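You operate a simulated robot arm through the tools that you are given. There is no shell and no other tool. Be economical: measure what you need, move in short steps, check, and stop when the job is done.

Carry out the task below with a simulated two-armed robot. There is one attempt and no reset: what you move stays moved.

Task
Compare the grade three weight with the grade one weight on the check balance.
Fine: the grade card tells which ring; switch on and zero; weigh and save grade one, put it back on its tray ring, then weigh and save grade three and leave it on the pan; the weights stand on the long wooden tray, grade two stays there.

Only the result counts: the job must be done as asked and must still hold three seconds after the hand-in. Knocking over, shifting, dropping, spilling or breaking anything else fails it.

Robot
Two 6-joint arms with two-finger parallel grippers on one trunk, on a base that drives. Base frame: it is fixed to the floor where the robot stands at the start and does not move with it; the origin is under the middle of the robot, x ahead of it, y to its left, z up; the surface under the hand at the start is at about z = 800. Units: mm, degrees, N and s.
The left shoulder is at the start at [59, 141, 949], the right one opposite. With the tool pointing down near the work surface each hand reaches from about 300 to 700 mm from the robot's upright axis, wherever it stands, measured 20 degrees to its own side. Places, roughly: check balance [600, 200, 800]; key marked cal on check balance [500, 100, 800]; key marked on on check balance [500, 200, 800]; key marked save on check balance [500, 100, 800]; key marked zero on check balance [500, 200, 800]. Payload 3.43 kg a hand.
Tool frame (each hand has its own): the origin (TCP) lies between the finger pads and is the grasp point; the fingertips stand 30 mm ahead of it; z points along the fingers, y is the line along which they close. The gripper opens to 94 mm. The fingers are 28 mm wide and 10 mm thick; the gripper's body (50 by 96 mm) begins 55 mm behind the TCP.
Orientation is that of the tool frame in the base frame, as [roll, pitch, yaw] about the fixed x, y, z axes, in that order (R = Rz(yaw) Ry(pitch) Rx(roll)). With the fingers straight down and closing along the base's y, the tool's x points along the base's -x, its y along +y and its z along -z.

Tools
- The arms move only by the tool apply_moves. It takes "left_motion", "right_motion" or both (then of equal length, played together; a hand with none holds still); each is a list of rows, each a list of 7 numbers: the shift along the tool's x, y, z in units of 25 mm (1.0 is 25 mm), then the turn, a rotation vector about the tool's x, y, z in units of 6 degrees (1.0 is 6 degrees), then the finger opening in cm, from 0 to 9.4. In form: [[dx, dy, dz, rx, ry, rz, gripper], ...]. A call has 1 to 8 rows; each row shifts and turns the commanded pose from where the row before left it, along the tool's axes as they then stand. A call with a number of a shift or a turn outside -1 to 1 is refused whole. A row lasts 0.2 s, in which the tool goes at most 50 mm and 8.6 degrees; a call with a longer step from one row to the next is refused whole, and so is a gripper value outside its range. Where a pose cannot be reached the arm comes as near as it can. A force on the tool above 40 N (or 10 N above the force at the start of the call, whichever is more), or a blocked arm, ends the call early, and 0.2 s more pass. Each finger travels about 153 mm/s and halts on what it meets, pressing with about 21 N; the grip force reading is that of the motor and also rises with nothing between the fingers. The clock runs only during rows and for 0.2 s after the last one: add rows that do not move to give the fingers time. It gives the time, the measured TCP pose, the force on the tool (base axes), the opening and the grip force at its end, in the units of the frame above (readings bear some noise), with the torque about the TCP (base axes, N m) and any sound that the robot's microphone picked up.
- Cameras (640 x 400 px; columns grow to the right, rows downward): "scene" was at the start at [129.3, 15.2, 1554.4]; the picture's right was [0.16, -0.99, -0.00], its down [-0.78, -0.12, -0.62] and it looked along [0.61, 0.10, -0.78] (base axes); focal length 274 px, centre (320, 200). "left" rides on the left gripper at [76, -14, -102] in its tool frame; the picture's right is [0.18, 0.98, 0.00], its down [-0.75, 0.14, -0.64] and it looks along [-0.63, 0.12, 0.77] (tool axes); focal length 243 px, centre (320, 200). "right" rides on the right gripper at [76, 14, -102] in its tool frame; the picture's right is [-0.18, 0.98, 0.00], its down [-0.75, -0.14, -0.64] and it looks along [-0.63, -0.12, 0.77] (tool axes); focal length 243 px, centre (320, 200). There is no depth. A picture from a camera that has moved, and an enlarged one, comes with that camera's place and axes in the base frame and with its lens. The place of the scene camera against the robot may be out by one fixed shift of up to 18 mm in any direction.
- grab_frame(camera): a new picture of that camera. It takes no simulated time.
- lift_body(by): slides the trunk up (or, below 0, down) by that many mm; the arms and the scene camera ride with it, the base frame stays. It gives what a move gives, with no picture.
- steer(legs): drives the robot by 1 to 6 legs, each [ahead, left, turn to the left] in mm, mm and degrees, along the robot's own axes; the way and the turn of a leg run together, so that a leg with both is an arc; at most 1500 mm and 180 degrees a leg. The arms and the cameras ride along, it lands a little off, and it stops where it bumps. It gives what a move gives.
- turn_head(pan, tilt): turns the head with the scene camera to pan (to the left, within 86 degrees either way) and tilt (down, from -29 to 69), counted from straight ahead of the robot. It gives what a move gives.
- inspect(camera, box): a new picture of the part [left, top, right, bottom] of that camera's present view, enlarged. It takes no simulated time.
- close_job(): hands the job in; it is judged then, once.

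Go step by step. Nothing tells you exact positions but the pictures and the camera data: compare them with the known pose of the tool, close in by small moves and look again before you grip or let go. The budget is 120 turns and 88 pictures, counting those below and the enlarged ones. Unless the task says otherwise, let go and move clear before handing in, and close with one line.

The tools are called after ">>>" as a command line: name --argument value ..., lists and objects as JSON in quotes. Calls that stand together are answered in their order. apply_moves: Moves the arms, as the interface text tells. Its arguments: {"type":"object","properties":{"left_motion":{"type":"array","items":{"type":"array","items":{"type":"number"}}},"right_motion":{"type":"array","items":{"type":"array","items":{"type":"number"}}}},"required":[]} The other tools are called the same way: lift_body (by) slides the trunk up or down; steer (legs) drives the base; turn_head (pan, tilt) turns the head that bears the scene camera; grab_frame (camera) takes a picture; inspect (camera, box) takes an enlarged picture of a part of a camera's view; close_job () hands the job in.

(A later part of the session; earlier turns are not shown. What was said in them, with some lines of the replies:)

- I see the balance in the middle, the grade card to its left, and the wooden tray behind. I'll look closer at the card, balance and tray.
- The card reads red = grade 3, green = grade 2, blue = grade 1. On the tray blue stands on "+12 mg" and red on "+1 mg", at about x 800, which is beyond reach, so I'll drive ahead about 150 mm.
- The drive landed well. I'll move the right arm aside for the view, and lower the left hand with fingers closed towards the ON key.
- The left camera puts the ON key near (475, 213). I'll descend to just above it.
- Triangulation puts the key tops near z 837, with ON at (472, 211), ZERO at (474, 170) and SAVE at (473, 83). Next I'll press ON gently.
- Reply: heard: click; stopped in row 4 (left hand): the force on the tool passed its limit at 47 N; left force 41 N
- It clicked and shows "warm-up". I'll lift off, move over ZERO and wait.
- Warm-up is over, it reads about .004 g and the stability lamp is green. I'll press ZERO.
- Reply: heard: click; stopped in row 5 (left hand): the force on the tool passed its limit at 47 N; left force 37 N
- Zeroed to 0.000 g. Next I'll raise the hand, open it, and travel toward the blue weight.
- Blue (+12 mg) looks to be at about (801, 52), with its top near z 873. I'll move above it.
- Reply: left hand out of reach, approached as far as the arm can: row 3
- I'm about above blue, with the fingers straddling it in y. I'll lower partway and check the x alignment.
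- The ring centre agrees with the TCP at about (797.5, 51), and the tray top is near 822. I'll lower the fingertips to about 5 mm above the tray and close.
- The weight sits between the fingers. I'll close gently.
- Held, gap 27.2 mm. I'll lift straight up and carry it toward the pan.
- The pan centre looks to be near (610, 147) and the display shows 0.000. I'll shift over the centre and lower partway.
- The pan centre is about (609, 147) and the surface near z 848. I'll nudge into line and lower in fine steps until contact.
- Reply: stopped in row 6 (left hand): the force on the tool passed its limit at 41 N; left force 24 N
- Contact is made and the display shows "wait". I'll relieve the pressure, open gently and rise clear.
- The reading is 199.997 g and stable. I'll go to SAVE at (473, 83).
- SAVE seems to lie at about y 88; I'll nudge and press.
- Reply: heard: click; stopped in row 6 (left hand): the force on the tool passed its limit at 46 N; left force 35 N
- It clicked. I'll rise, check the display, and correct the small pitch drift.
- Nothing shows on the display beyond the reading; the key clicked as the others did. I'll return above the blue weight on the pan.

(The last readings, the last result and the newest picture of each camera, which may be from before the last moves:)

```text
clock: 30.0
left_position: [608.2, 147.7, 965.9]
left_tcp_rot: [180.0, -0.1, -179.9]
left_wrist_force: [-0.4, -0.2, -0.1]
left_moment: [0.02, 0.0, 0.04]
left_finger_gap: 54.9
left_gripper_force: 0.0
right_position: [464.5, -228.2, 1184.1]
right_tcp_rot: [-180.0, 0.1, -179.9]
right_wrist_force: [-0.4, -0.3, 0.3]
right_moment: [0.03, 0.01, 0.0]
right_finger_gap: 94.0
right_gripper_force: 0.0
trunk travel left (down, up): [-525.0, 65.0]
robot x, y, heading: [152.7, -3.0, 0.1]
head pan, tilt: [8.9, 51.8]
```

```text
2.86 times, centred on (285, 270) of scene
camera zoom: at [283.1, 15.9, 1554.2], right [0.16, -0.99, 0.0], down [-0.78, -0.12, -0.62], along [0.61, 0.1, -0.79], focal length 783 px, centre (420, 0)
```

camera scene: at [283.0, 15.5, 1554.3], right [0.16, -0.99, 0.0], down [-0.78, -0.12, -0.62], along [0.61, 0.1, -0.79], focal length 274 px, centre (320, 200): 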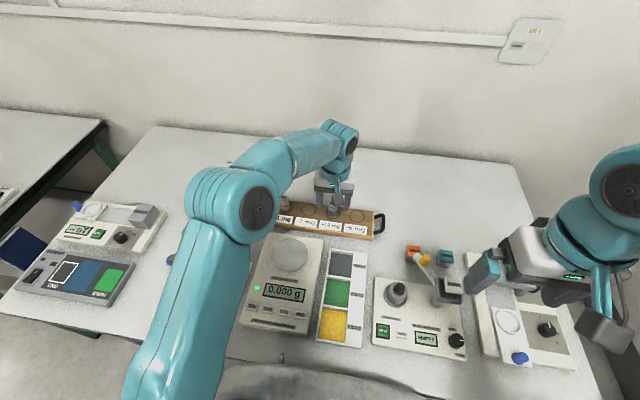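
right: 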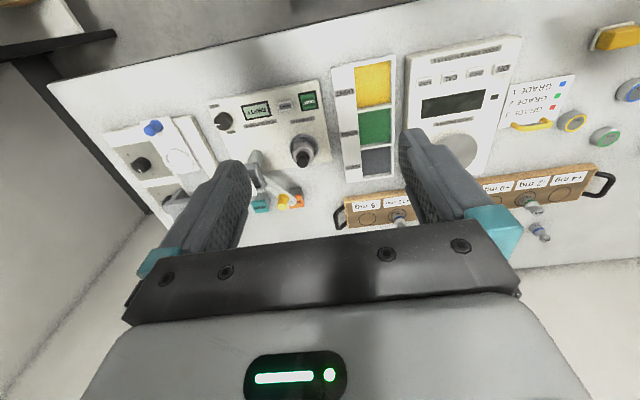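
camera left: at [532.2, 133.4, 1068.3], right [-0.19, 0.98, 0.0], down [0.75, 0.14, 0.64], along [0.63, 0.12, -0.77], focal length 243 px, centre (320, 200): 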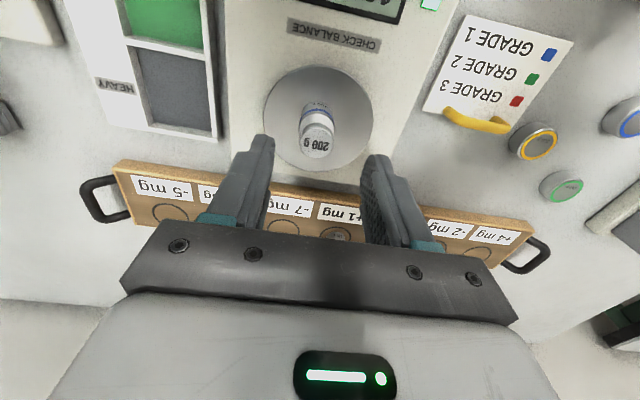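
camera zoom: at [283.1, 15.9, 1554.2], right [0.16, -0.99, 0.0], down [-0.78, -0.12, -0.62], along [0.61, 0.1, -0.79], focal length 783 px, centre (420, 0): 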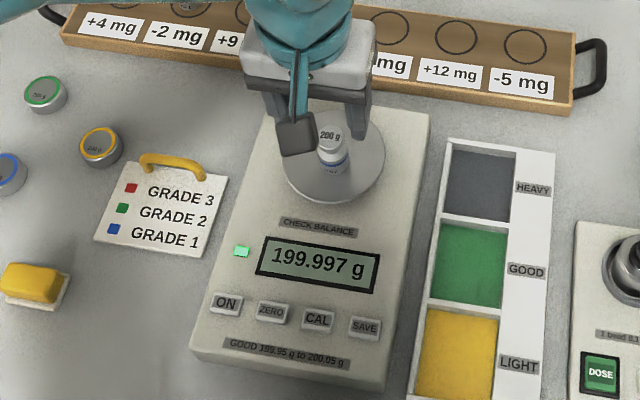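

I'll descend over the weight to the release height and grip.

>>> apply_moves --left_motion '[[-0.08, -0.05, 0.8, 0, 0, 0, 5.5], [0, 0, 0.8, 0, 0, 0, 5.5], [0, 0, 0.8, 0, 0, 0, 5.5], [0, 0, 0.56, 0, 0, 0, 5.5], [0, 0, 0, 0, 0, 0, 5.5]]'

>>> grab_frame --camera "left"

```text
clock: 31.2
left_position: [608.9, 145.0, 892.5]
left_tcp_rot: [180.0, 0.0, -180.0]
left_wrist_force: [-0.1, 0.2, 0.2]
left_moment: [-0.01, -0.04, -0.03]
left_finger_gap: 54.8
left_gripper_force: 0.2
right_position: [463.3, -227.5, 1185.7]
right_tcp_rot: [-180.0, 0.1, -180.0]
right_wrist_force: [0.7, -0.1, -0.9]
right_moment: [0.01, -0.02, 0.05]
right_finger_gap: 93.9
right_gripper_force: 0.1
trunk travel left (down, up): [-525.0, 65.0]
robot x, y, heading: [155.4, 3.4, -0.3]
head pan, tilt: [8.9, 51.8]
```

```text
52 pictures are left
camera left: at [532.3, 131.2, 995.0], right [-0.18, 0.98, 0.0], down [0.75, 0.14, 0.64], along [0.63, 0.12, -0.77], focal length 243 px, centre (320, 200)
```

left: 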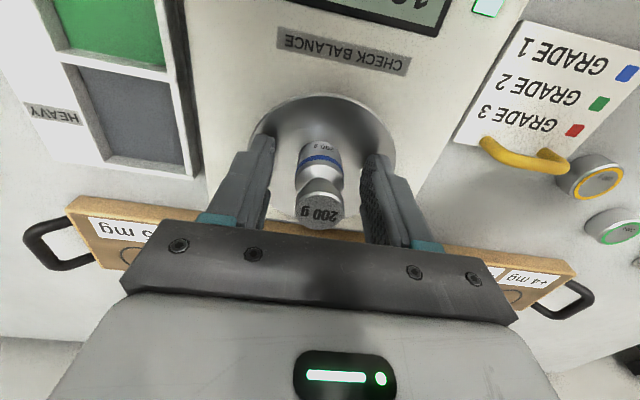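

Aligned. I'll grip and lift.

>>> apply_moves --left_motion '[[0, 0, 0, 0, 0, 0, 4.2], [0, 0, 0, 0, 0, 0, 3.4], [0, 0, 0, 0, 0, 0, 2.8], [0, 0, 0, 0, 0, 0, 1], [0, 0, 0, 0, 0, 0, 1], [0, 0, -0.4, 0, 0, 0, 1], [0, 0, -0.8, 0, 0, 0, 1], [0, 0, -0.6, 0, 0, 0, 1]]'

>>> apply_moves --left_motion '[[-0.9, -0.46, 0, 0, 0, 0, 1], [-0.9, -0.46, 0, 0, 0, 0, 1], [-0.9, -0.46, 0, 0, 0, 0, 1], [-0.9, -0.46, 0, 0, 0, 0, 1], [-0.9, -0.46, 0, 0, 0, 0, 1], [-0.9, -0.46, 0, 0, 0, 0, 1], [-0.9, -0.46, 0, 0, 0, 0, 1], [-0.9, -0.46, 0, 0, 0, 0, 1]]'

>>> apply_moves --left_motion '[[-0.3, -0.05, 0.4, 0, 0, 0, 1], [0, 0, 0.4, 0, 0, 0, 1], [0, 0, 0, 0, 0, 0, 1]]'

>>> grab_frame --camera "left"

>>> inspect --camera "scene" --box '[220, 190, 400, 340]'

```text
clock: 33.0
left_position: [608.9, 146.4, 938.2]
left_tcp_rot: [179.9, 0.0, -179.9]
left_wrist_force: [-0.2, -0.1, -1.8]
left_moment: [0.03, -0.01, 0.01]
left_finger_gap: 27.0
left_gripper_force: 20.7
right_position: [462.4, -227.5, 1184.7]
right_tcp_rot: [-180.0, -0.1, -180.0]
right_wrist_force: [0.7, 0.1, 0.6]
right_moment: [-0.01, 0.02, -0.03]
right_finger_gap: 93.8
right_gripper_force: 0.0
trunk travel left (down, up): [-525.0, 65.0]
robot x, y, heading: [151.1, -0.4, 0.2]
head pan, tilt: [8.9, 51.8]
```

```text
clock: 34.8
left_position: [789.5, 57.2, 934.9]
left_tcp_rot: [179.8, -0.2, -179.9]
left_wrist_force: [0.0, -0.3, -2.6]
left_moment: [0.0, 0.02, -0.01]
left_finger_gap: 27.3
left_gripper_force: 21.0
right_position: [465.1, -229.4, 1184.3]
right_tcp_rot: [179.9, 0.0, 180.0]
right_wrist_force: [0.2, -0.3, 0.3]
right_moment: [0.01, 0.03, -0.02]
right_finger_gap: 94.0
right_gripper_force: 0.1
trunk travel left (down, up): [-525.0, 65.0]
robot x, y, heading: [153.2, 0.7, 0.4]
head pan, tilt: [8.9, 51.8]
```

```text
clock: 35.6
left_position: [797.7, 55.0, 916.9]
left_tcp_rot: [180.0, 0.0, -180.0]
left_wrist_force: [1.1, 0.0, -1.3]
left_moment: [0.04, 0.03, 0.02]
left_finger_gap: 27.2
left_gripper_force: 19.9
right_position: [463.9, -227.9, 1185.8]
right_tcp_rot: [-179.9, 0.0, -180.0]
right_wrist_force: [0.7, -1.1, 0.7]
right_moment: [0.01, 0.01, -0.03]
right_finger_gap: 93.9
right_gripper_force: 0.1
trunk travel left (down, up): [-525.0, 65.0]
robot x, y, heading: [149.3, -0.1, 0.2]
head pan, tilt: [8.9, 51.8]
```

```text
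51 pictures are left
camera left: at [720.7, 40.1, 1019.9], right [-0.18, 0.98, 0.0], down [0.75, 0.14, 0.64], along [0.63, 0.12, -0.77], focal length 243 px, centre (320, 200)
```

left: 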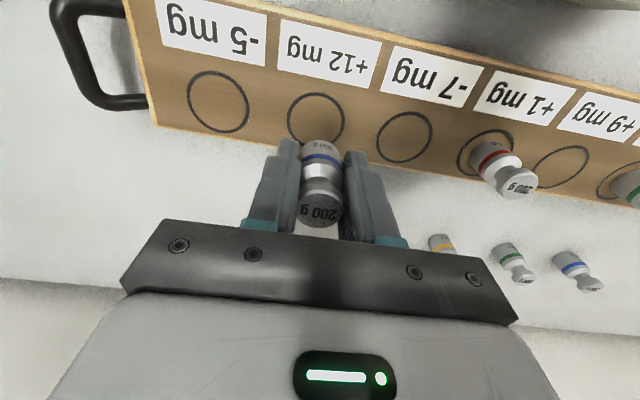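

```text
2.67 times, centred on (310, 265) of scene
camera zoom: at [282.5, 15.3, 1554.3], right [0.16, -0.99, 0.0], down [-0.78, -0.12, -0.62], along [0.61, 0.1, -0.79], focal length 731 px, centre (347, 27)
```

zoom: 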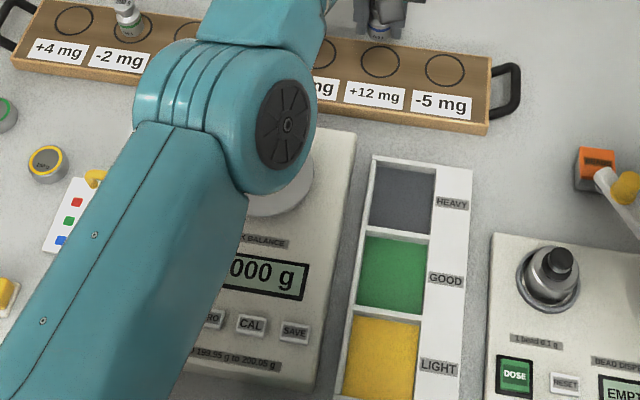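

The ring centre is at (797.8, 51.2); I need 4 mm in -y. I'll lower partway.

>>> apply_moves --left_motion '[[0, -0.16, 0.6, 0, 0, 0, 1], [0, 0, 0.6, 0, 0, 0, 1], [0, 0, 0.5, 0, 0, 0, 1], [0, 0, 0, 0, 0, 0, 1]]'

>>> grab_frame --camera "left"

>>> inspect --camera "scene" --box '[270, 160, 400, 250]'

```text
clock: 36.6
left_position: [797.6, 51.9, 874.6]
left_tcp_rot: [179.8, -0.1, -179.9]
left_wrist_force: [-0.2, -0.1, -3.2]
left_moment: [-0.02, 0.01, 0.0]
left_finger_gap: 27.0
left_gripper_force: 21.2
right_position: [463.0, -228.6, 1185.8]
right_tcp_rot: [179.9, 0.1, -179.9]
right_wrist_force: [0.1, 0.4, -0.1]
right_moment: [0.0, -0.02, 0.0]
right_finger_gap: 93.8
right_gripper_force: 0.0
trunk travel left (down, up): [-525.0, 65.0]
robot x, y, heading: [146.1, 0.2, -0.2]
head pan, tilt: [8.9, 51.8]
```

```text
49 pictures are left
camera left: at [720.3, 36.7, 977.8], right [-0.19, 0.98, 0.0], down [0.75, 0.14, 0.64], along [0.63, 0.12, -0.77], focal length 243 px, centre (320, 200)
```

left: 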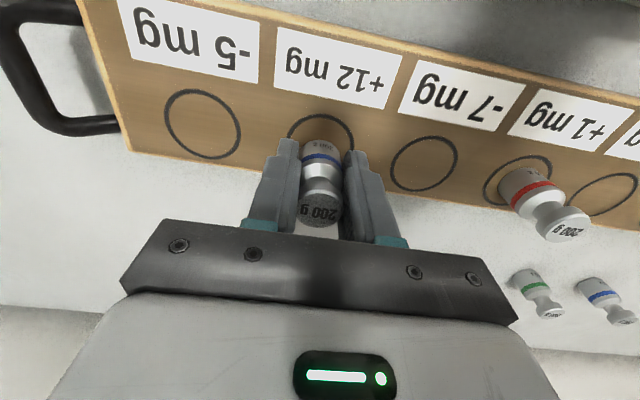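

```text
4.44 times, centred on (335, 205) of scene
camera zoom: at [282.4, 15.4, 1554.3], right [0.16, -0.99, 0.0], down [-0.78, -0.12, -0.62], along [0.61, 0.1, -0.79], focal length 1219 px, centre (253, 178)
```

zoom: 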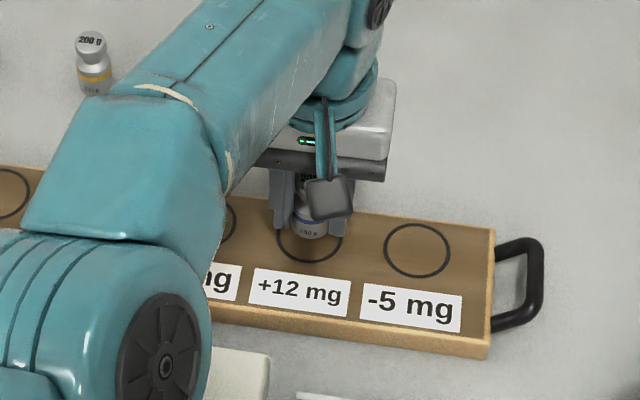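

Alignment is good. I'll lower in fine steps until contact.

>>> apply_moves --left_motion '[[0, -0.02, 0.3, 0, 0, 0, 1], [0, 0, 0.15, 0, 0, 0, 1], [0, 0, 0.08, 0, 0, 0, 1], [0, 0, 0.06, 0, 0, 0, 1], [0, 0, 0, 0, 0, 0, 1]]'

```text
clock: 37.8
left_position: [796.9, 49.8, 859.3]
left_tcp_rot: [179.9, 0.1, -179.9]
left_wrist_force: [-0.8, 0.2, 1.5]
left_moment: [-0.04, 0.0, 0.0]
left_finger_gap: 27.0
left_gripper_force: 20.9
right_position: [464.7, -227.9, 1185.0]
right_tcp_rot: [-179.9, 0.1, -180.0]
right_wrist_force: [0.2, -0.2, 0.0]
right_moment: [0.03, 0.02, 0.02]
right_finger_gap: 93.9
right_gripper_force: 0.1
trunk travel left (down, up): [-525.0, 65.0]
robot x, y, heading: [153.7, 0.1, 0.1]
head pan, tilt: [8.9, 51.8]
```

The force has just changed sign, so this is light contact. I'll go one small step more, then look.

>>> apply_moves --left_motion '[[0, 0, 0.04, 0, 0, 0, 1], [0, 0, 0, 0, 0, 0, 1]]'

>>> grab_frame --camera "left"

```text
clock: 38.4
left_position: [796.6, 50.8, 861.7]
left_tcp_rot: [179.9, 0.1, -179.9]
left_wrist_force: [-0.5, -0.3, 6.2]
left_moment: [-0.09, 0.08, -0.02]
left_finger_gap: 27.0
left_gripper_force: 20.9
right_position: [462.5, -228.9, 1183.9]
right_tcp_rot: [179.9, 0.0, -179.9]
right_wrist_force: [-0.1, -0.4, -0.6]
right_moment: [0.0, 0.01, -0.03]
right_finger_gap: 94.0
right_gripper_force: 0.1
trunk travel left (down, up): [-525.0, 65.0]
robot x, y, heading: [152.7, 2.0, 0.1]
head pan, tilt: [8.9, 51.8]
```

```text
47 pictures are left
camera left: at [720.0, 35.4, 963.3], right [-0.19, 0.98, 0.0], down [0.75, 0.14, 0.64], along [0.63, 0.12, -0.77], focal length 243 px, centre (320, 200)
```

left: 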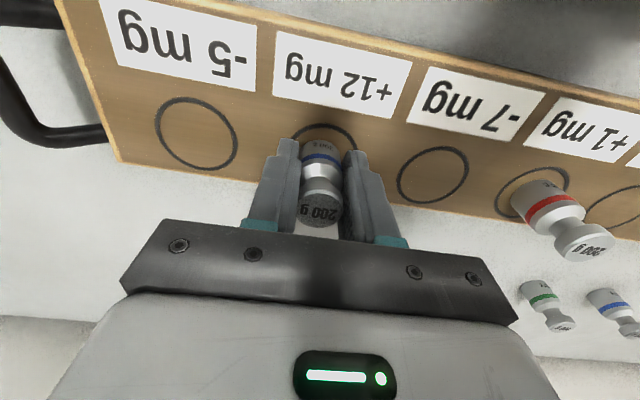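

The view matches the original pose and contact is firm. I'll release and rise.

>>> apply_moves --left_motion '[[0, 0, 0, 0, 0, 0, 2.9], [0, 0, 0, 0, 0, 0, 3.4], [0, 0, 0, 0, 0, 0, 4.2], [0, 0, 0, 0, 0, 0, 5.5], [0, 0, -0.6, 0, 0, 0, 5.5], [0, 0, -1, 0, 0, 0, 5.5], [0, 0, -1, 0, 0, 0, 5.5], [0, 0, -0.7, 0, 0, 0, 5.5]]'

>>> apply_moves --left_motion '[[0.5, 0.8, -0.4, 0, 0, 0, 5.5], [0.2, 1, 0, 0, 0, 0, 5.5], [0, 1, 0, 0, 0, 0, 5.5], [0, 1, 0, 0, 0, 0, 5.5], [0, 1, 0, 0, 0, 0, 5.5], [0, 1, 0, 0, 0, 0, 5.5], [0, 0.6, 0, 0, 0, 0, 5.5], [0, 0, 0, 0, 0, 0, 5.5]]'

>>> grab_frame --camera "left"

>>> inspect --camera "scene" --box '[200, 180, 400, 320]'

```text
clock: 40.2
left_position: [797.2, 51.3, 941.0]
left_tcp_rot: [179.9, -0.1, 180.0]
left_wrist_force: [1.3, 0.3, -0.3]
left_moment: [-0.01, -0.03, 0.01]
left_finger_gap: 55.0
left_gripper_force: 0.0
right_position: [463.4, -228.3, 1184.7]
right_tcp_rot: [180.0, 0.1, -180.0]
right_wrist_force: [-0.2, -1.1, 0.0]
right_moment: [-0.02, 0.05, -0.02]
right_finger_gap: 94.0
right_gripper_force: 0.1
trunk travel left (down, up): [-525.0, 65.0]
robot x, y, heading: [156.4, 1.9, 0.3]
head pan, tilt: [8.9, 51.8]
```

```text
clock: 42.0
left_position: [779.8, 209.9, 951.1]
left_tcp_rot: [179.9, 0.0, -180.0]
left_wrist_force: [-0.1, 0.7, 0.8]
left_moment: [-0.01, -0.02, 0.01]
left_finger_gap: 55.0
left_gripper_force: 0.1
right_position: [463.0, -228.0, 1184.1]
right_tcp_rot: [-180.0, 0.1, -180.0]
right_wrist_force: [0.8, 1.3, -0.5]
right_moment: [-0.03, 0.02, -0.03]
right_finger_gap: 94.0
right_gripper_force: 0.0
trunk travel left (down, up): [-525.0, 65.0]
robot x, y, heading: [153.2, -1.4, 0.0]
head pan, tilt: [8.9, 51.8]
```

```text
46 pictures are left
camera left: at [703.3, 195.7, 1053.4], right [-0.18, 0.98, 0.0], down [0.75, 0.14, 0.64], along [0.63, 0.12, -0.77], focal length 243 px, centre (320, 200)
```

left: 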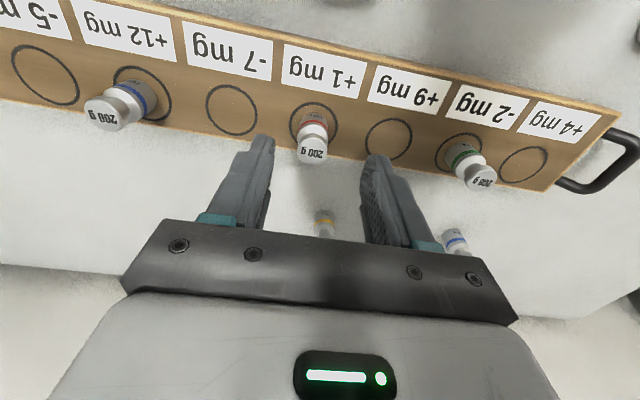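

```text
2.86 times, centred on (300, 250) of scene
camera zoom: at [281.9, 15.9, 1554.3], right [0.16, -0.99, 0.0], down [-0.78, -0.12, -0.62], along [0.61, 0.1, -0.79], focal length 783 px, centre (377, 57)
```

zoom: 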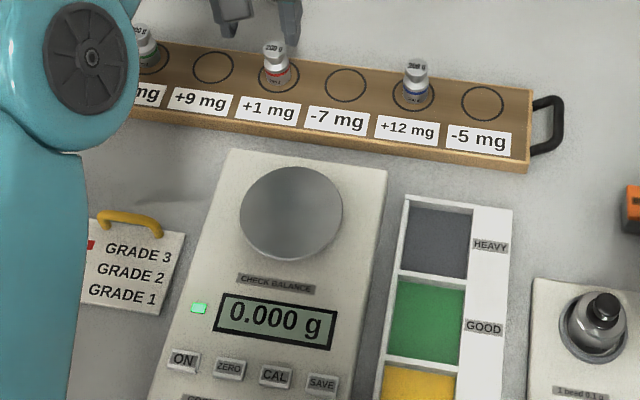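

Blue is back on its ring and the balance reads 0.000. Red is at about (796.5, 209.7); I'll descend over it.

>>> apply_moves --left_motion '[[-0.66, 0, 0, 0, 0, 0, 6], [0, 0, 0.8, 0, 0, 0, 6], [0, 0, 0.8, 0, 0, 0, 6], [0, 0, 0.6, 0, 0, 0, 6], [0, 0, 0, 0, 0, 0, 6]]'

>>> grab_frame --camera "left"

>>> inspect --camera "scene" --box '[220, 160, 350, 250]'

```text
clock: 43.2
left_position: [796.3, 209.0, 898.6]
left_tcp_rot: [179.9, 0.0, -179.9]
left_wrist_force: [0.7, 0.2, 0.2]
left_moment: [-0.01, -0.02, 0.02]
left_finger_gap: 60.2
left_gripper_force: 0.0
right_position: [461.8, -227.9, 1184.0]
right_tcp_rot: [179.9, 0.1, 179.9]
right_wrist_force: [-0.6, -0.1, 0.7]
right_moment: [0.01, 0.02, 0.03]
right_finger_gap: 94.2
right_gripper_force: 0.1
trunk travel left (down, up): [-525.0, 65.0]
robot x, y, heading: [153.2, 1.7, -0.1]
head pan, tilt: [8.9, 51.8]
```

```text
44 pictures are left
camera left: at [720.1, 193.7, 1000.6], right [-0.18, 0.98, 0.0], down [0.75, 0.14, 0.64], along [0.63, 0.12, -0.77], focal length 243 px, centre (320, 200)
```

left: 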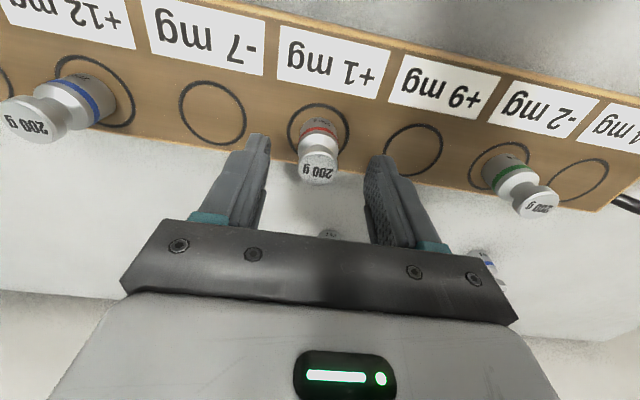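

```text
4.44 times, centred on (285, 205) of scene
camera zoom: at [281.6, 15.5, 1554.4], right [0.16, -0.99, 0.0], down [-0.78, -0.12, -0.62], along [0.61, 0.1, -0.79], focal length 1219 px, centre (476, 178)
```

zoom: 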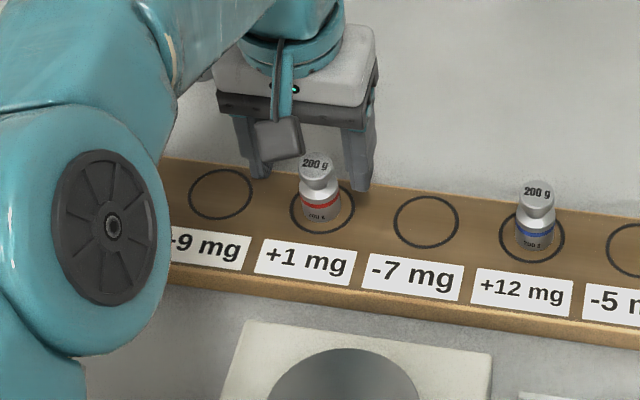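

Aligned. I'll lower to z 859 and close.

>>> apply_moves --left_motion '[[0, 0, 0.8, 0, 0, 0, 6], [0, 0, 0.76, 0, 0, 0, 6], [0, 0, 0, 0, 0, 0, 5], [0, 0, 0, 0, 0, 0, 4.2], [0, 0, 0, 0, 0, 0, 3.5], [0, 0, 0, 0, 0, 0, 2.8], [0, 0, 0, 0, 0, 0, 1], [0, 0, 0, 0, 0, 0, 1]]'

>>> grab_frame --camera "left"

```text
clock: 45.0
left_position: [795.0, 211.5, 860.5]
left_tcp_rot: [180.0, 0.0, -179.9]
left_wrist_force: [-0.4, -0.7, 0.7]
left_moment: [-0.02, 0.05, -0.04]
left_finger_gap: 27.1
left_gripper_force: 21.4
right_position: [463.1, -227.8, 1183.5]
right_tcp_rot: [-180.0, 0.0, -179.9]
right_wrist_force: [0.4, 0.1, -0.4]
right_moment: [0.01, 0.01, -0.04]
right_finger_gap: 93.9
right_gripper_force: 0.0
trunk travel left (down, up): [-525.0, 65.0]
robot x, y, heading: [153.6, 1.2, -0.2]
head pan, tilt: [8.9, 51.8]
```

```text
42 pictures are left
camera left: at [719.4, 195.8, 962.1], right [-0.19, 0.98, 0.0], down [0.75, 0.14, 0.64], along [0.63, 0.12, -0.77], focal length 243 px, centre (320, 200)
```

left: 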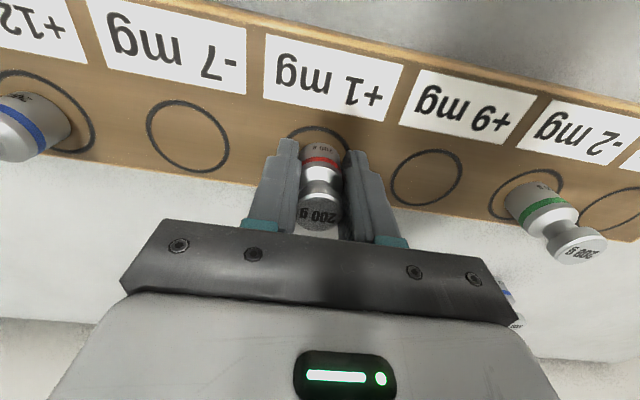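

Gripped. I'll lift and carry it to the pan at (610, 146).

>>> apply_moves --left_motion '[[0, 0, -0.5, 0, 0, 0, 1], [0, 0, -1, 0, 0, 0, 1], [0, 0, -1, 0, 0, 0, 1], [0, 0, -0.5, 0, 0, 0, 1], [0.6, 0, 0, 0, 0, 0, 1], [0.8, -0.3, 0, 0, 0, 0, 1], [0.8, -0.3, 0, 0, 0, 0, 1], [0.8, -0.3, 0, 0, 0, 0, 1]]'

>>> apply_moves --left_motion '[[0.8, -0.3, 0, 0, 0, 0, 1], [0.8, -0.3, 0, 0, 0, 0, 1], [0.8, -0.3, 0, 0, 0, 0, 1], [0.8, -0.3, 0, 0, 0, 0, 1], [0.8, -0.3, 0, 0, 0, 0, 1], [0.4, -0.2, 0.5, 0, 0, 0, 1], [0, 0, 0.5, 0, 0, 0, 1], [0, 0, 0, 0, 0, 0, 1]]'

>>> grab_frame --camera "left"

>>> inspect --camera "scene" --box '[200, 180, 400, 320]'

```text
clock: 46.8
left_position: [717.3, 186.8, 932.7]
left_tcp_rot: [180.0, 0.0, 180.0]
left_wrist_force: [0.2, 0.8, -2.0]
left_moment: [0.01, -0.01, -0.01]
left_finger_gap: 27.4
left_gripper_force: 20.6
right_position: [462.7, -227.6, 1184.7]
right_tcp_rot: [-179.9, 0.1, -180.0]
right_wrist_force: [-0.2, -1.1, 0.7]
right_moment: [0.02, 0.0, -0.01]
right_finger_gap: 94.0
right_gripper_force: 0.0
trunk travel left (down, up): [-525.0, 65.0]
robot x, y, heading: [154.0, 0.0, -0.1]
head pan, tilt: [8.9, 51.8]
```

```text
clock: 48.6
left_position: [610.6, 144.6, 906.0]
left_tcp_rot: [179.9, 0.0, 180.0]
left_wrist_force: [-0.2, -0.2, -1.7]
left_moment: [0.0, 0.02, -0.02]
left_finger_gap: 27.1
left_gripper_force: 21.1
right_position: [463.8, -228.0, 1184.6]
right_tcp_rot: [180.0, 0.1, -180.0]
right_wrist_force: [-0.4, 0.2, -0.6]
right_moment: [0.0, -0.03, -0.02]
right_finger_gap: 93.8
right_gripper_force: 0.1
trunk travel left (down, up): [-525.0, 65.0]
robot x, y, heading: [148.3, -0.4, 0.2]
head pan, tilt: [8.9, 51.8]
```

```text
41 pictures are left
camera left: at [534.5, 128.1, 1010.0], right [-0.18, 0.98, 0.0], down [0.75, 0.14, 0.64], along [0.63, 0.12, -0.77], focal length 243 px, centre (320, 200)
```

left: 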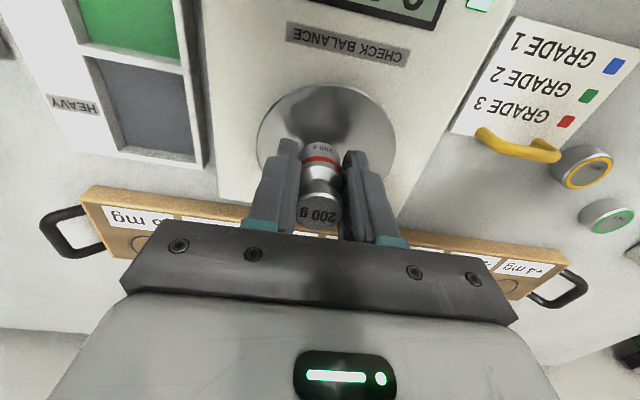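

```text
2.86 times, centred on (300, 250) of scene
camera zoom: at [281.8, 15.8, 1554.4], right [0.16, -0.99, 0.0], down [-0.78, -0.12, -0.62], along [0.61, 0.1, -0.79], focal length 783 px, centre (377, 57)
```

zoom: 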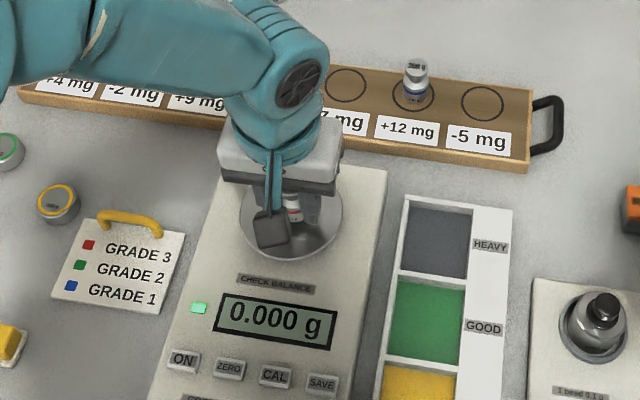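

Over the pan with 0.000 showing. I'll lower finely to contact.

>>> apply_moves --left_motion '[[0, 0.06, 0.28, 0, 0, 0, 1], [0, 0, 0.12, 0, 0, 0, 1], [0, 0, 0.06, 0, 0, 0, 1], [0, 0, 0.04, 0, 0, 0, 1], [0, 0, 0, 0, 0, 0, 1]]'

```text
clock: 49.8
left_position: [609.6, 146.8, 895.1]
left_tcp_rot: [179.9, 0.0, -180.0]
left_wrist_force: [-0.4, 0.6, -1.4]
left_moment: [-0.01, 0.0, 0.0]
left_finger_gap: 27.4
left_gripper_force: 20.7
right_position: [463.1, -229.0, 1183.8]
right_tcp_rot: [180.0, 0.0, -180.0]
right_wrist_force: [-0.3, -0.6, 0.0]
right_moment: [0.0, -0.04, 0.02]
right_finger_gap: 94.3
right_gripper_force: 0.0
trunk travel left (down, up): [-525.0, 65.0]
robot x, y, heading: [154.2, 0.3, 0.2]
head pan, tilt: [8.9, 51.8]
```

No contact yet; I'll continue in 1 mm steps.

>>> apply_moves --left_motion '[[0, 0, 0.04, 0, 0, 0, 1], [0, 0, 0.04, 0, 0, 0, 1], [0, 0, 0, 0, 0, 0, 1]]'

```text
clock: 50.6
left_position: [610.2, 146.2, 892.5]
left_tcp_rot: [179.9, 0.0, -179.9]
left_wrist_force: [-0.5, 0.9, 6.9]
left_moment: [-0.03, 0.04, 0.01]
left_finger_gap: 27.0
left_gripper_force: 20.8
right_position: [462.8, -227.4, 1185.1]
right_tcp_rot: [180.0, 0.1, -180.0]
right_wrist_force: [0.6, -0.1, -0.5]
right_moment: [0.0, 0.01, 0.0]
right_finger_gap: 94.1
right_gripper_force: 0.1
trunk travel left (down, up): [-525.0, 65.0]
robot x, y, heading: [151.9, 1.5, 0.2]
head pan, tilt: [8.9, 51.8]
```

Contact at about 7 N. I'll release gently and rise.

>>> apply_moves --left_motion '[[0, 0, 0, 0, 0, 0, 2.9], [0, 0, 0, 0, 0, 0, 3.4], [0, 0, 0, 0, 0, 0, 4.2], [0, 0, 0, 0, 0, 0, 5.2], [0, 0, -0.6, 0, 0, 0, 5.2], [0, 0, -1, 0, 0, 0, 5.2], [0, 0, -1, 0, 0, 0, 5.2], [0, 0, -0.4, 0, 0, 0, 5.2]]'

>>> apply_moves --left_motion '[[0.5, -0.4, 0, 0, 0, 0, 5], [1, -0.5, 0, 0, 0, 0, 5], [1, -0.5, 0, 0, 0, 0, 4], [1, -0.5, 0, 0, 0, 0, 2], [1, -0.4, 0, 0, 0, 0, 0], [1, 0, 1, 0, 0, 0, 0], [0, 0, 1, 0, 0, 0, 0], [0, 0, 0.6, 0, 0, 0, 0]]'

>>> grab_frame --camera "left"

>>> inspect --camera "scene" --box '[200, 180, 400, 320]'

```text
clock: 52.4
left_position: [610.7, 145.7, 967.2]
left_tcp_rot: [179.9, 0.0, -180.0]
left_wrist_force: [0.0, 0.0, 0.7]
left_moment: [0.02, -0.04, -0.04]
left_finger_gap: 52.0
left_gripper_force: 0.1
right_position: [463.8, -227.9, 1185.4]
right_tcp_rot: [180.0, 0.0, 180.0]
right_wrist_force: [0.0, 0.5, 0.3]
right_moment: [0.01, -0.02, -0.02]
right_finger_gap: 93.9
right_gripper_force: 0.0
trunk travel left (down, up): [-525.0, 65.0]
robot x, y, heading: [151.6, -3.7, -0.1]
head pan, tilt: [8.9, 51.8]
```

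```text
clock: 54.2
left_position: [472.0, 87.9, 902.7]
left_tcp_rot: [179.9, 0.1, -179.9]
left_wrist_force: [-0.3, -0.7, -0.6]
left_moment: [0.01, -0.03, -0.02]
left_finger_gap: 0.0
left_gripper_force: 20.6
right_position: [463.4, -229.2, 1184.9]
right_tcp_rot: [-180.0, 0.0, -180.0]
right_wrist_force: [-0.7, 0.2, -0.7]
right_moment: [0.0, -0.01, -0.01]
right_finger_gap: 93.8
right_gripper_force: 0.1
trunk travel left (down, up): [-525.0, 65.0]
robot x, y, heading: [153.7, -1.5, 0.3]
head pan, tilt: [8.9, 51.8]
```

```text
39 pictures are left
camera left: at [395.0, 71.7, 1005.9], right [-0.19, 0.98, 0.0], down [0.75, 0.14, 0.64], along [0.63, 0.12, -0.77], focal length 243 px, centre (320, 200)
```

left: 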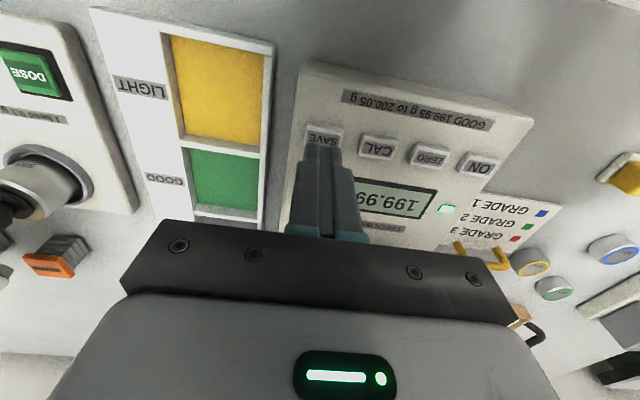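

```text
2.86 times, centred on (300, 250) of scene
camera zoom: at [282.2, 15.6, 1554.4], right [0.16, -0.99, 0.0], down [-0.78, -0.12, -0.62], along [0.61, 0.1, -0.79], focal length 783 px, centre (377, 57)
```

zoom: 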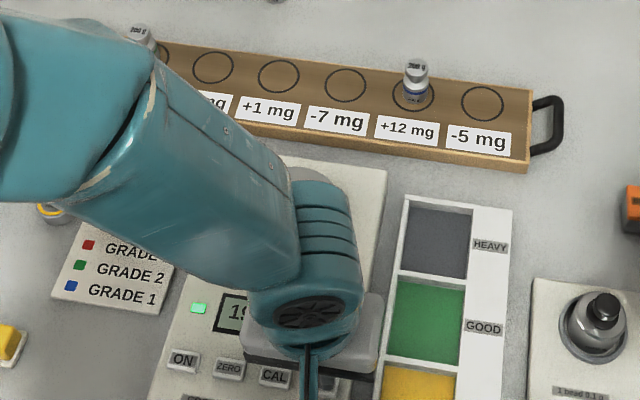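

The reading is stable (green lamp, 199.99x) and the finger is over SAVE. I'll press it.

>>> apply_moves --left_motion '[[0, 0.04, 0.6, 0, 0, 0, 0], [0, 0, 0.4, 0, 0, 0, 0], [0, 0, 0.1, 0, 0, 0, 0], [0, 0, 0.08, 0, 0, 0, 0], [0, 0, 0.08, 0, 0, 0, 0], [0, 0, 0.08, 0, 0, 0, 0], [0, 0, 0.08, 0, 0, 0, 0]]'

```text
clock: 55.8
left_position: [472.4, 90.4, 870.6]
left_tcp_rot: [179.7, 0.4, -179.9]
left_wrist_force: [-5.2, 7.4, 32.3]
left_moment: [0.15, 0.48, -0.15]
left_finger_gap: 0.0
left_gripper_force: 21.1
right_position: [462.0, -229.3, 1185.8]
right_tcp_rot: [180.0, 0.2, -180.0]
right_wrist_force: [0.0, -0.1, -0.7]
right_moment: [0.0, 0.02, -0.02]
right_finger_gap: 93.8
right_gripper_force: 0.1
trunk travel left (down, up): [-525.0, 65.0]
robot x, y, heading: [153.9, 2.5, 0.3]
head pan, tilt: [8.9, 51.8]
heard: click
stopped in row 7 (left hand): the force on the tool passed its limit at 46 N (the readings are from after the stop); the commanded pose is now the measured one
```

It clicked. I'll rise and move clear, then check the end state.

>>> apply_moves --left_motion '[[0, 0, -0.5, 0, 0, 0, 0], [0, 0, -1, 0, 0, 0, 0], [0, 0, -1, 0, 0, 0, 0], [0, 0, -1, 0, 0, 0, 0], [0, 0, -1, 0, 0, 0, 0], [0.6, 0, -1, 0, 0, 0, 0], [0.6, 0, -1, 0, 0, 0, 0], [0, 0, 0, 0, 0, 0, 0]]'

>>> grab_frame --camera "left"

>>> inspect --camera "scene" --box '[180, 150, 400, 320]'

```text
clock: 57.6
left_position: [441.7, 88.5, 1034.9]
left_tcp_rot: [179.9, 0.1, 179.9]
left_wrist_force: [0.9, -0.5, -0.1]
left_moment: [-0.01, 0.04, 0.0]
left_finger_gap: 0.0
left_gripper_force: 21.3
right_position: [464.3, -230.3, 1182.9]
right_tcp_rot: [180.0, -0.2, -180.0]
right_wrist_force: [-0.1, -0.1, 0.3]
right_moment: [0.03, 0.0, -0.02]
right_finger_gap: 93.9
right_gripper_force: 0.1
trunk travel left (down, up): [-525.0, 65.0]
robot x, y, heading: [152.7, -1.5, 0.2]
head pan, tilt: [8.9, 51.8]
```

```text
37 pictures are left
camera left: at [365.3, 73.5, 1136.6], right [-0.18, 0.98, 0.0], down [0.75, 0.14, 0.64], along [0.63, 0.12, -0.76], focal length 243 px, centre (320, 200)
```

left: 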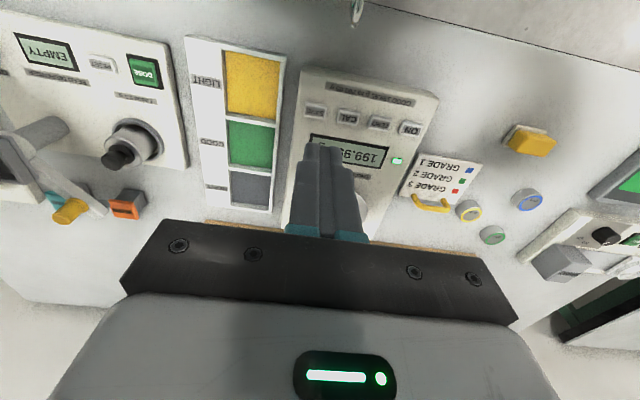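

```text
2.35 times, centred on (290, 235) of scene
camera zoom: at [284.7, 14.9, 1554.1], right [0.16, -0.99, 0.0], down [-0.78, -0.12, -0.62], along [0.61, 0.1, -0.79], focal length 645 px, centre (391, 118)
```

zoom: 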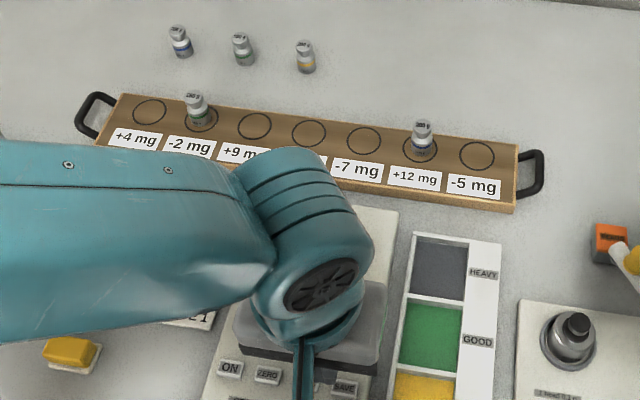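

I'll move the hand to the left to see the pan and display.

>>> apply_moves --left_motion '[[0, 1, 0, 0, 0, 0, 0], [0, 1, 0, 0, 0, 0, 0], [0, 1, 0, 0, 0, 0, 0], [0, 1, 0, 0, 0, 0, 0], [0, 1, 0, 0, 0, 0, 0], [0, 1, 0, 0, 0, 0, 0], [0, 1, 0, 0, 0, 0, 0], [0, 1, 0, 0, 0, 0, 0]]'

>>> inspect --camera "scene" --box '[180, 150, 400, 340]'

```text
clock: 59.4
left_position: [440.5, 289.5, 1033.6]
left_tcp_rot: [179.8, 0.1, -179.9]
left_wrist_force: [-0.1, 0.2, -0.6]
left_moment: [0.0, 0.01, 0.0]
left_finger_gap: 0.0
left_gripper_force: 21.3
right_position: [463.5, -228.5, 1184.2]
right_tcp_rot: [179.9, 0.0, -180.0]
right_wrist_force: [0.6, -0.1, -0.2]
right_moment: [-0.02, -0.01, 0.01]
right_finger_gap: 93.9
right_gripper_force: 0.0
trunk travel left (down, up): [-525.0, 65.0]
robot x, y, heading: [150.0, -0.5, 0.0]
head pan, tilt: [8.9, 51.8]
```

```text
2.11 times, centred on (290, 245) of scene
camera zoom: at [282.1, 16.8, 1554.4], right [0.16, -0.99, 0.0], down [-0.78, -0.12, -0.62], along [0.61, 0.1, -0.79], focal length 577 px, centre (383, 105)
```

zoom: 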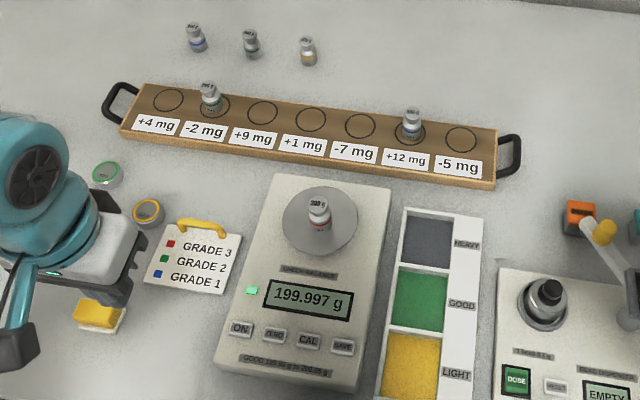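

>>> inspect --camera "scene" --box '[255, 210, 325, 310]'

```text
4.00 times, centred on (290, 260) of scene
camera zoom: at [282.1, 16.8, 1554.4], right [0.16, -0.99, 0.0], down [-0.78, -0.12, -0.62], along [0.61, 0.1, -0.79], focal length 1097 px, centre (440, -40)
```

zoom: 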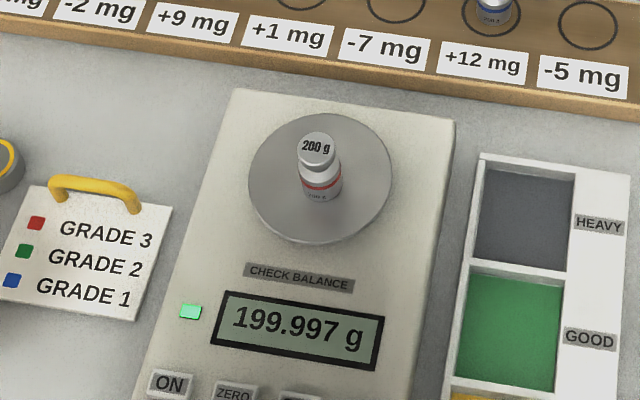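

The grade three (red) weight is on the pan, the reading is stable, blue is back on its +12 mg ring, and green is untouched. Both hands are clear, so I'm handing in.

>>> close_job

```text
The job is handed in.
```

I switched on and zeroed the balance and weighed both weights, and grade one (blue) and grade three (red) each read 199.997 g. I pressed SAVE for each and it clicked both times, but the display never showed a save message. Grade one is back on its +12 mg tray ring, grade three is still on the pan, and grade two (green) stayed on the tray untouched.
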